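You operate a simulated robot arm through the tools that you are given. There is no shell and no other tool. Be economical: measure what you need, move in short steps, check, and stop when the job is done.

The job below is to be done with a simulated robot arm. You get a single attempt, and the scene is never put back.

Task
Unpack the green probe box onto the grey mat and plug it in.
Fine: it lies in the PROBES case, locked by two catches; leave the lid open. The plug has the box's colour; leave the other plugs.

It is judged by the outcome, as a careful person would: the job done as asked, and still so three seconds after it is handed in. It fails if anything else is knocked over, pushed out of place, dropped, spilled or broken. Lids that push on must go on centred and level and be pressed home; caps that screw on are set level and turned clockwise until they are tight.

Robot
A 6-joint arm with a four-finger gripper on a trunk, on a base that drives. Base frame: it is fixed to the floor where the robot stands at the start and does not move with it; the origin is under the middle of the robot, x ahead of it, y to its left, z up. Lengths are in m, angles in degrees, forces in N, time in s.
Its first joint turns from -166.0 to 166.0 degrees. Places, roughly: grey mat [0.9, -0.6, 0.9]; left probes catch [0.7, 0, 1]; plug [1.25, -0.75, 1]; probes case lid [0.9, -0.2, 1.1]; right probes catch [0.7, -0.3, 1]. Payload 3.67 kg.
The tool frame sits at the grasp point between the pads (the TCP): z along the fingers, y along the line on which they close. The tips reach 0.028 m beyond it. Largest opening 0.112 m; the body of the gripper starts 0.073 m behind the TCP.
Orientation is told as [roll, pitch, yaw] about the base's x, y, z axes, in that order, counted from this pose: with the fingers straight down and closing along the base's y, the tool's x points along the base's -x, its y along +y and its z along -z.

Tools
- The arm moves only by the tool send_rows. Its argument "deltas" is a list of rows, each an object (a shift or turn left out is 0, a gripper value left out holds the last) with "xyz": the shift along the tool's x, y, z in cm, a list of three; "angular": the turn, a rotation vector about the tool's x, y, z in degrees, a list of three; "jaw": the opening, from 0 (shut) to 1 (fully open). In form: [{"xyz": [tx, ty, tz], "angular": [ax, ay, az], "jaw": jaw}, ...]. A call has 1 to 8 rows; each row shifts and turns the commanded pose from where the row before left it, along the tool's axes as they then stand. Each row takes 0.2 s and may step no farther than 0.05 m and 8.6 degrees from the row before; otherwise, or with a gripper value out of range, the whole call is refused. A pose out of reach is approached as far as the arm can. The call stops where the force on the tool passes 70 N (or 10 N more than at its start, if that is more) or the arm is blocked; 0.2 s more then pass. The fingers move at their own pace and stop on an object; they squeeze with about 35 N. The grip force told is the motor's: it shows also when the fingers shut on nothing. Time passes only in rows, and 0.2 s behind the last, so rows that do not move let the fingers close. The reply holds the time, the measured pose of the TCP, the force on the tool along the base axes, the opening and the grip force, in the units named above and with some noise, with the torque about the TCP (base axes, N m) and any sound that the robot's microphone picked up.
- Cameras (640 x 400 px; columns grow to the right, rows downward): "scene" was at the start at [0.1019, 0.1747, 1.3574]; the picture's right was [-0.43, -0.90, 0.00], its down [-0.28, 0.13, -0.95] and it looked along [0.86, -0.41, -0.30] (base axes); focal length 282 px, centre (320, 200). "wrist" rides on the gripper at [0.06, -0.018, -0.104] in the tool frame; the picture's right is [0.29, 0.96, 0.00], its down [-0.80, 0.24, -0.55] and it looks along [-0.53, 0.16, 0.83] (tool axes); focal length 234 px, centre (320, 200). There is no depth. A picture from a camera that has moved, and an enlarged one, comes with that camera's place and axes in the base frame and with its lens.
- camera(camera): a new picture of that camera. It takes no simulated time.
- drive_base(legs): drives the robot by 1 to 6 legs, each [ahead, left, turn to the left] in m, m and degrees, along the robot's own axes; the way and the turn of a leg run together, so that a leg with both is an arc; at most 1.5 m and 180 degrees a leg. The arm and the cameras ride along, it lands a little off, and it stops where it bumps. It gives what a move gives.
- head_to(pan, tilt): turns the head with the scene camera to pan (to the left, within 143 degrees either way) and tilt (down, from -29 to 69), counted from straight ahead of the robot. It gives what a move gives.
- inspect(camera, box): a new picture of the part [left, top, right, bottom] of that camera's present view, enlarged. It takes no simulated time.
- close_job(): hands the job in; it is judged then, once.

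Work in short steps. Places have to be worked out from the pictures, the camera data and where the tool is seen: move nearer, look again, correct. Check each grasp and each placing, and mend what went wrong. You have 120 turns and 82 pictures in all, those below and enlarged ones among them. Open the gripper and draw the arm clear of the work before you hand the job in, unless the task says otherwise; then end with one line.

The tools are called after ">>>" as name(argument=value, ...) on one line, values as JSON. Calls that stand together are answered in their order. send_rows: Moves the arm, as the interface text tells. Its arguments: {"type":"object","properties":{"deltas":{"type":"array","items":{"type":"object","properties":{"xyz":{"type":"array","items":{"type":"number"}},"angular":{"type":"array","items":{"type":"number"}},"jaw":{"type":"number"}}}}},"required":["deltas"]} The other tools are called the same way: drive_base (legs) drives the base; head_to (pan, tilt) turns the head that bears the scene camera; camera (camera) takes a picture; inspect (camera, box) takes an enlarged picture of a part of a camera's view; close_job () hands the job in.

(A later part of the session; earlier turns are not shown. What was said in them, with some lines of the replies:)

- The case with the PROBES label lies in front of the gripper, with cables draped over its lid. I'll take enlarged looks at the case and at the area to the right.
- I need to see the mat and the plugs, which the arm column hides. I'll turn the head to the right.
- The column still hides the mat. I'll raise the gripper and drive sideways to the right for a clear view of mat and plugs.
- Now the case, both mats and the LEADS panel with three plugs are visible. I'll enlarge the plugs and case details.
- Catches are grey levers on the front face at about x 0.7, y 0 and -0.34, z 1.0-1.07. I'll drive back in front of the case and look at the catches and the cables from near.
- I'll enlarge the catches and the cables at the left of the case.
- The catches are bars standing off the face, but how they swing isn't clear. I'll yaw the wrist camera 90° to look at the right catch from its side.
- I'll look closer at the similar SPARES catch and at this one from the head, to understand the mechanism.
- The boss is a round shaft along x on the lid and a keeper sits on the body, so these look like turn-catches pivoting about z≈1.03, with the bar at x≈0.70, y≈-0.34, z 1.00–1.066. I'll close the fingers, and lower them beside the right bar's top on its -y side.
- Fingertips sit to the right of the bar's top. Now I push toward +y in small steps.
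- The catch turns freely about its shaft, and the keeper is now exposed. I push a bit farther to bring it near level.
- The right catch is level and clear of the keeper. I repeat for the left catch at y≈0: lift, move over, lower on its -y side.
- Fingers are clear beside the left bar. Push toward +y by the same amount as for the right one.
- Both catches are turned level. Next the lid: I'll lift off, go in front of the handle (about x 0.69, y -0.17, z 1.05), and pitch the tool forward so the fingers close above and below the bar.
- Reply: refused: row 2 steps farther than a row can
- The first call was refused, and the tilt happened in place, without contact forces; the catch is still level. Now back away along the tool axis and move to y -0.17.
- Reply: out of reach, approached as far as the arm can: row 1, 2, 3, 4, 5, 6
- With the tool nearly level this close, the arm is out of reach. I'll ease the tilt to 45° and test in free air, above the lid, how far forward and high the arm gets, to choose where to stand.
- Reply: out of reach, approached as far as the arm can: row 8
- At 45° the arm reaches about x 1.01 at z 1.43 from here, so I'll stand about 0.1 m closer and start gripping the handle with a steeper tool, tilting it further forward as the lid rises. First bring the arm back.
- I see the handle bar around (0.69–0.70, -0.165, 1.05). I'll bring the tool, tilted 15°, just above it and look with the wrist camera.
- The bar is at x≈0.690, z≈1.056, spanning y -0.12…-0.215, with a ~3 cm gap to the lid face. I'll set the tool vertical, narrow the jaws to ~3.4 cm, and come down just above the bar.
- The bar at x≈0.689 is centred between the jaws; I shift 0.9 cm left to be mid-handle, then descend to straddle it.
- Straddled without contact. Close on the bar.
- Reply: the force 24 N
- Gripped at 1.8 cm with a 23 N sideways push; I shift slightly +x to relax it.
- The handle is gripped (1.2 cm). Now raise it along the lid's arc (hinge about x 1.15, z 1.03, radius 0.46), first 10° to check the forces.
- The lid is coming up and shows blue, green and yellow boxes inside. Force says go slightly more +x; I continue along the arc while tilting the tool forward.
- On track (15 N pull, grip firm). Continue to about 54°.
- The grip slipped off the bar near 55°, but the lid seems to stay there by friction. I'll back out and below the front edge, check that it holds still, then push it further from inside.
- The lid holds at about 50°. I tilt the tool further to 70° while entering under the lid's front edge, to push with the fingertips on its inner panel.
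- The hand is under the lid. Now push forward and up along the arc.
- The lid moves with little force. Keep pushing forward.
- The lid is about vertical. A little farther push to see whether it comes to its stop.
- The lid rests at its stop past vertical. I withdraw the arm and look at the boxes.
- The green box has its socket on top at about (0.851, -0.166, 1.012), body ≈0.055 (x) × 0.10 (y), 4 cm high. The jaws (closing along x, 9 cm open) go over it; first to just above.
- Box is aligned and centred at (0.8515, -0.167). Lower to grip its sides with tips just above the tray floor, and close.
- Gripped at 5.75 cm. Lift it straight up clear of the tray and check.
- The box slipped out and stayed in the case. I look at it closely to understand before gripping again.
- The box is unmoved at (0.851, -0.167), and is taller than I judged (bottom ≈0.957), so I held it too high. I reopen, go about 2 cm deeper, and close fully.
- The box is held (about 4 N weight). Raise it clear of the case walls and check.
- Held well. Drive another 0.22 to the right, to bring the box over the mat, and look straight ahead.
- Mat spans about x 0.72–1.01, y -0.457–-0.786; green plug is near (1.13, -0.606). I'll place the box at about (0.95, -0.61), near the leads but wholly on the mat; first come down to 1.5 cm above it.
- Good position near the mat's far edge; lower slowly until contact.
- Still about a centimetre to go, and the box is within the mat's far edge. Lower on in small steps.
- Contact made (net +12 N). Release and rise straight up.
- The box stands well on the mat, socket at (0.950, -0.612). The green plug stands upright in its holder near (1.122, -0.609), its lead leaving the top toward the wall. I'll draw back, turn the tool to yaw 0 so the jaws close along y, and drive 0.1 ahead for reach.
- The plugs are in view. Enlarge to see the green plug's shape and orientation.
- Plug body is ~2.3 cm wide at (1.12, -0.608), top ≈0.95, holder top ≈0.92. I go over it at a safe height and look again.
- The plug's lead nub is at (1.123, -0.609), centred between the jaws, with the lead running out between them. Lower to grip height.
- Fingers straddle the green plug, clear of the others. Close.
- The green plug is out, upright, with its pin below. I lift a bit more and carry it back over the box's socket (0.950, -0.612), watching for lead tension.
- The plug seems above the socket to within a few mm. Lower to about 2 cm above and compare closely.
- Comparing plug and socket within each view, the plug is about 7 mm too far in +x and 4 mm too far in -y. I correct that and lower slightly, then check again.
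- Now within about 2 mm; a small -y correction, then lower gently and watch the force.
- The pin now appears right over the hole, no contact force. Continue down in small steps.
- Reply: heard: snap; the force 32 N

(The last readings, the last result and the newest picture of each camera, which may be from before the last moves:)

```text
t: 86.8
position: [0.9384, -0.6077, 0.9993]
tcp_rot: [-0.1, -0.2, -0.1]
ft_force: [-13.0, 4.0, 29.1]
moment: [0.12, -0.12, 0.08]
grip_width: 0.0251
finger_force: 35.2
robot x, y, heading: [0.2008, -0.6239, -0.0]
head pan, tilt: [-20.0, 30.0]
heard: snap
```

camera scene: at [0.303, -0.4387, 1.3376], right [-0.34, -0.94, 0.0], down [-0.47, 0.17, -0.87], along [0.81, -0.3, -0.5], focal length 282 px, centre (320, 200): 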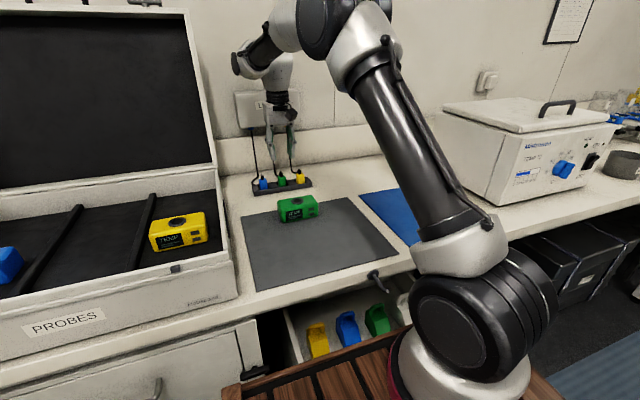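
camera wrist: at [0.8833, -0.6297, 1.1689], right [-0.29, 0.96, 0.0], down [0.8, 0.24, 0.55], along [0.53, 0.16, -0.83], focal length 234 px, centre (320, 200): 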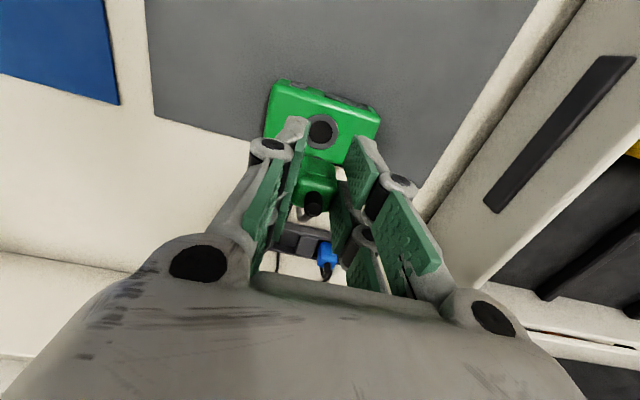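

A snap was heard, with 29 N. Look at the plug closely.

>>> inspect(camera="scene", box=[280, 165, 320, 205])

```text
10.00 times, centred on (300, 185) of scene
camera zoom: at [0.3014, -0.4386, 1.3377], right [-0.34, -0.94, 0.0], down [-0.47, 0.17, -0.87], along [0.81, -0.3, -0.5], focal length 2820 px, centre (520, 350)
```

zoom: 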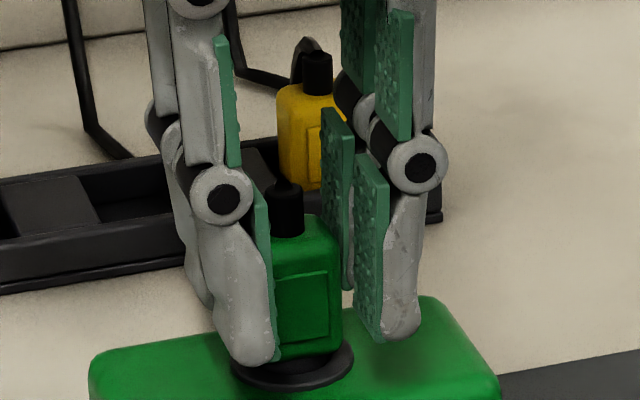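

The body now rests at the socket ring; it looks snapped in. A gentle extra press to be sure it is home.

>>> send_rows(deltas=[{"xyz": [0, 0, 0.15]}, {}])

```text
t: 87.4
position: [0.9388, -0.6085, 0.9971]
tcp_rot: [0.0, -0.2, -0.1]
ft_force: [-8.1, 6.9, 28.7]
moment: [0.17, -0.49, 0.13]
grip_width: 0.0249
finger_force: 35.2
robot x, y, heading: [0.1983, -0.6253, -0.2]
head pan, tilt: [-20.0, 30.0]
```

>>> send_rows(deltas=[{"xyz": [0, 0, 0.2]}, {"xyz": [0, 0, 0.2]}, {}])

>>> inspect(camera="scene", box=[280, 165, 320, 205])

```text
t: 88.2
position: [0.94, -0.6078, 0.9931]
tcp_rot: [0.1, -0.1, -0.1]
ft_force: [-0.7, 6.9, 30.9]
moment: [0.2, -0.48, 0.1]
grip_width: 0.0248
finger_force: 35.4
robot x, y, heading: [0.2004, -0.6199, -0.1]
head pan, tilt: [-20.0, 30.0]
```

```text
10.00 times, centred on (300, 185) of scene
camera zoom: at [0.302, -0.4386, 1.3377], right [-0.34, -0.94, 0.0], down [-0.47, 0.17, -0.87], along [0.81, -0.3, -0.5], focal length 2820 px, centre (520, 350)
```

zoom: 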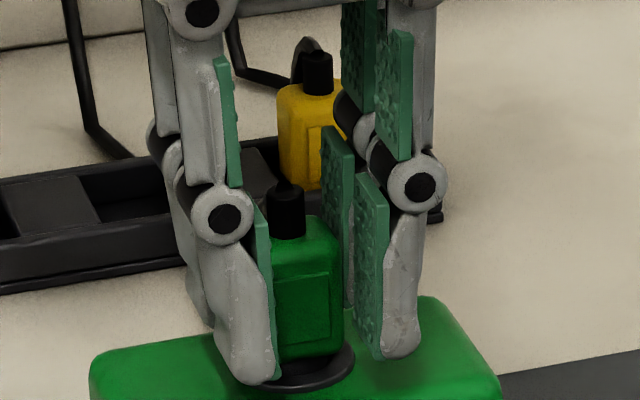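

The plug no longer moves, the fingers only slid on it: it is home. Open and rise straight up.

>>> send_rows(deltas=[{"xyz": [0, 0, -0.3], "jaw": 0.45}, {}, {"xyz": [0, 0, -2]}, {"xyz": [0, 0, -4]}, {"xyz": [0, 0, -4]}, {"xyz": [0, 0, -4]}, {"xyz": [4, 0, -2]}, {"xyz": [4, 0, -2]}])

>>> inspect(camera="scene", box=[230, 120, 360, 230])

```text
t: 90.0
position: [0.8589, -0.6101, 1.1742]
tcp_rot: [0.0, 0.0, -0.2]
ft_force: [0.1, 0.1, -1.0]
moment: [0.0, 0.04, -0.01]
grip_width: 0.0505
finger_force: 0.1
robot x, y, heading: [0.2009, -0.6235, -0.4]
head pan, tilt: [-20.0, 30.0]
```

```text
3.64 times, centred on (295, 175) of scene
camera zoom: at [0.3036, -0.4386, 1.3376], right [-0.34, -0.94, 0.0], down [-0.47, 0.17, -0.87], along [0.81, -0.3, -0.5], focal length 1026 px, centre (411, 291)
```

zoom: 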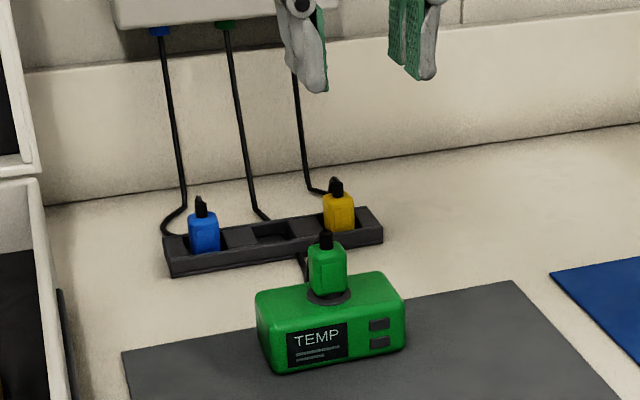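

The green plug stands seated in the green box on the mat; other plugs are untouched. I back off and take a last overall look.

>>> drive_base(legs=[[-0.2, 0, 0]])

>>> head_to(pan=0, tilt=25)

>>> camera(camera="scene")

```text
t: 91.6
position: [0.6582, -0.6085, 1.1745]
tcp_rot: [-0.1, 0.1, 0.0]
ft_force: [-0.5, 0.6, -0.6]
moment: [0.03, -0.01, 0.01]
grip_width: 0.0506
finger_force: 0.2
robot x, y, heading: [-0.0004, -0.6212, 0.1]
head pan, tilt: [-20.0, 30.0]
```

```text
t: 92.5
position: [0.6592, -0.6094, 1.1751]
tcp_rot: [0.0, 0.0, -0.1]
ft_force: [0.6, 0.3, 0.2]
moment: [-0.02, 0.02, -0.03]
grip_width: 0.0503
finger_force: 0.1
robot x, y, heading: [0.0021, -0.6241, 0.0]
head pan, tilt: [0.0, 25.0]
```

```text
6 pictures are left
camera scene: at [0.1111, -0.4076, 1.3456], right [0.0, -1.0, 0.0], down [-0.42, 0.0, -0.91], along [0.91, 0.0, -0.42], focal length 282 px, centre (320, 200)
```

scene: 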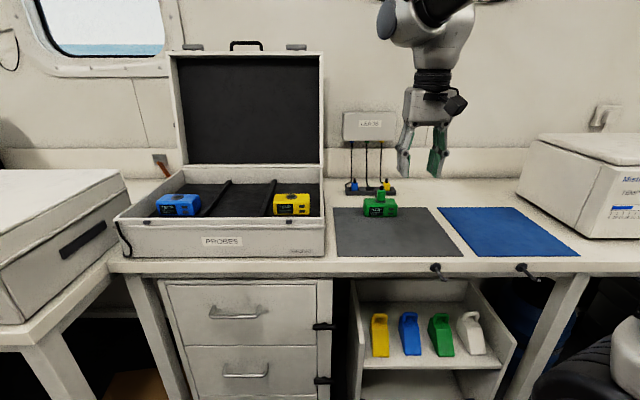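

Everything is in place: the lid is open, the green box is on the mat and plugged in, and the rest is undisturbed. I hand it in.

>>> close_job()

```text
The job is handed in.
```

The green probe box is on the grey mat with the green plug snapped into it. The PROBES lid is open, and the other boxes and plugs are where they were.
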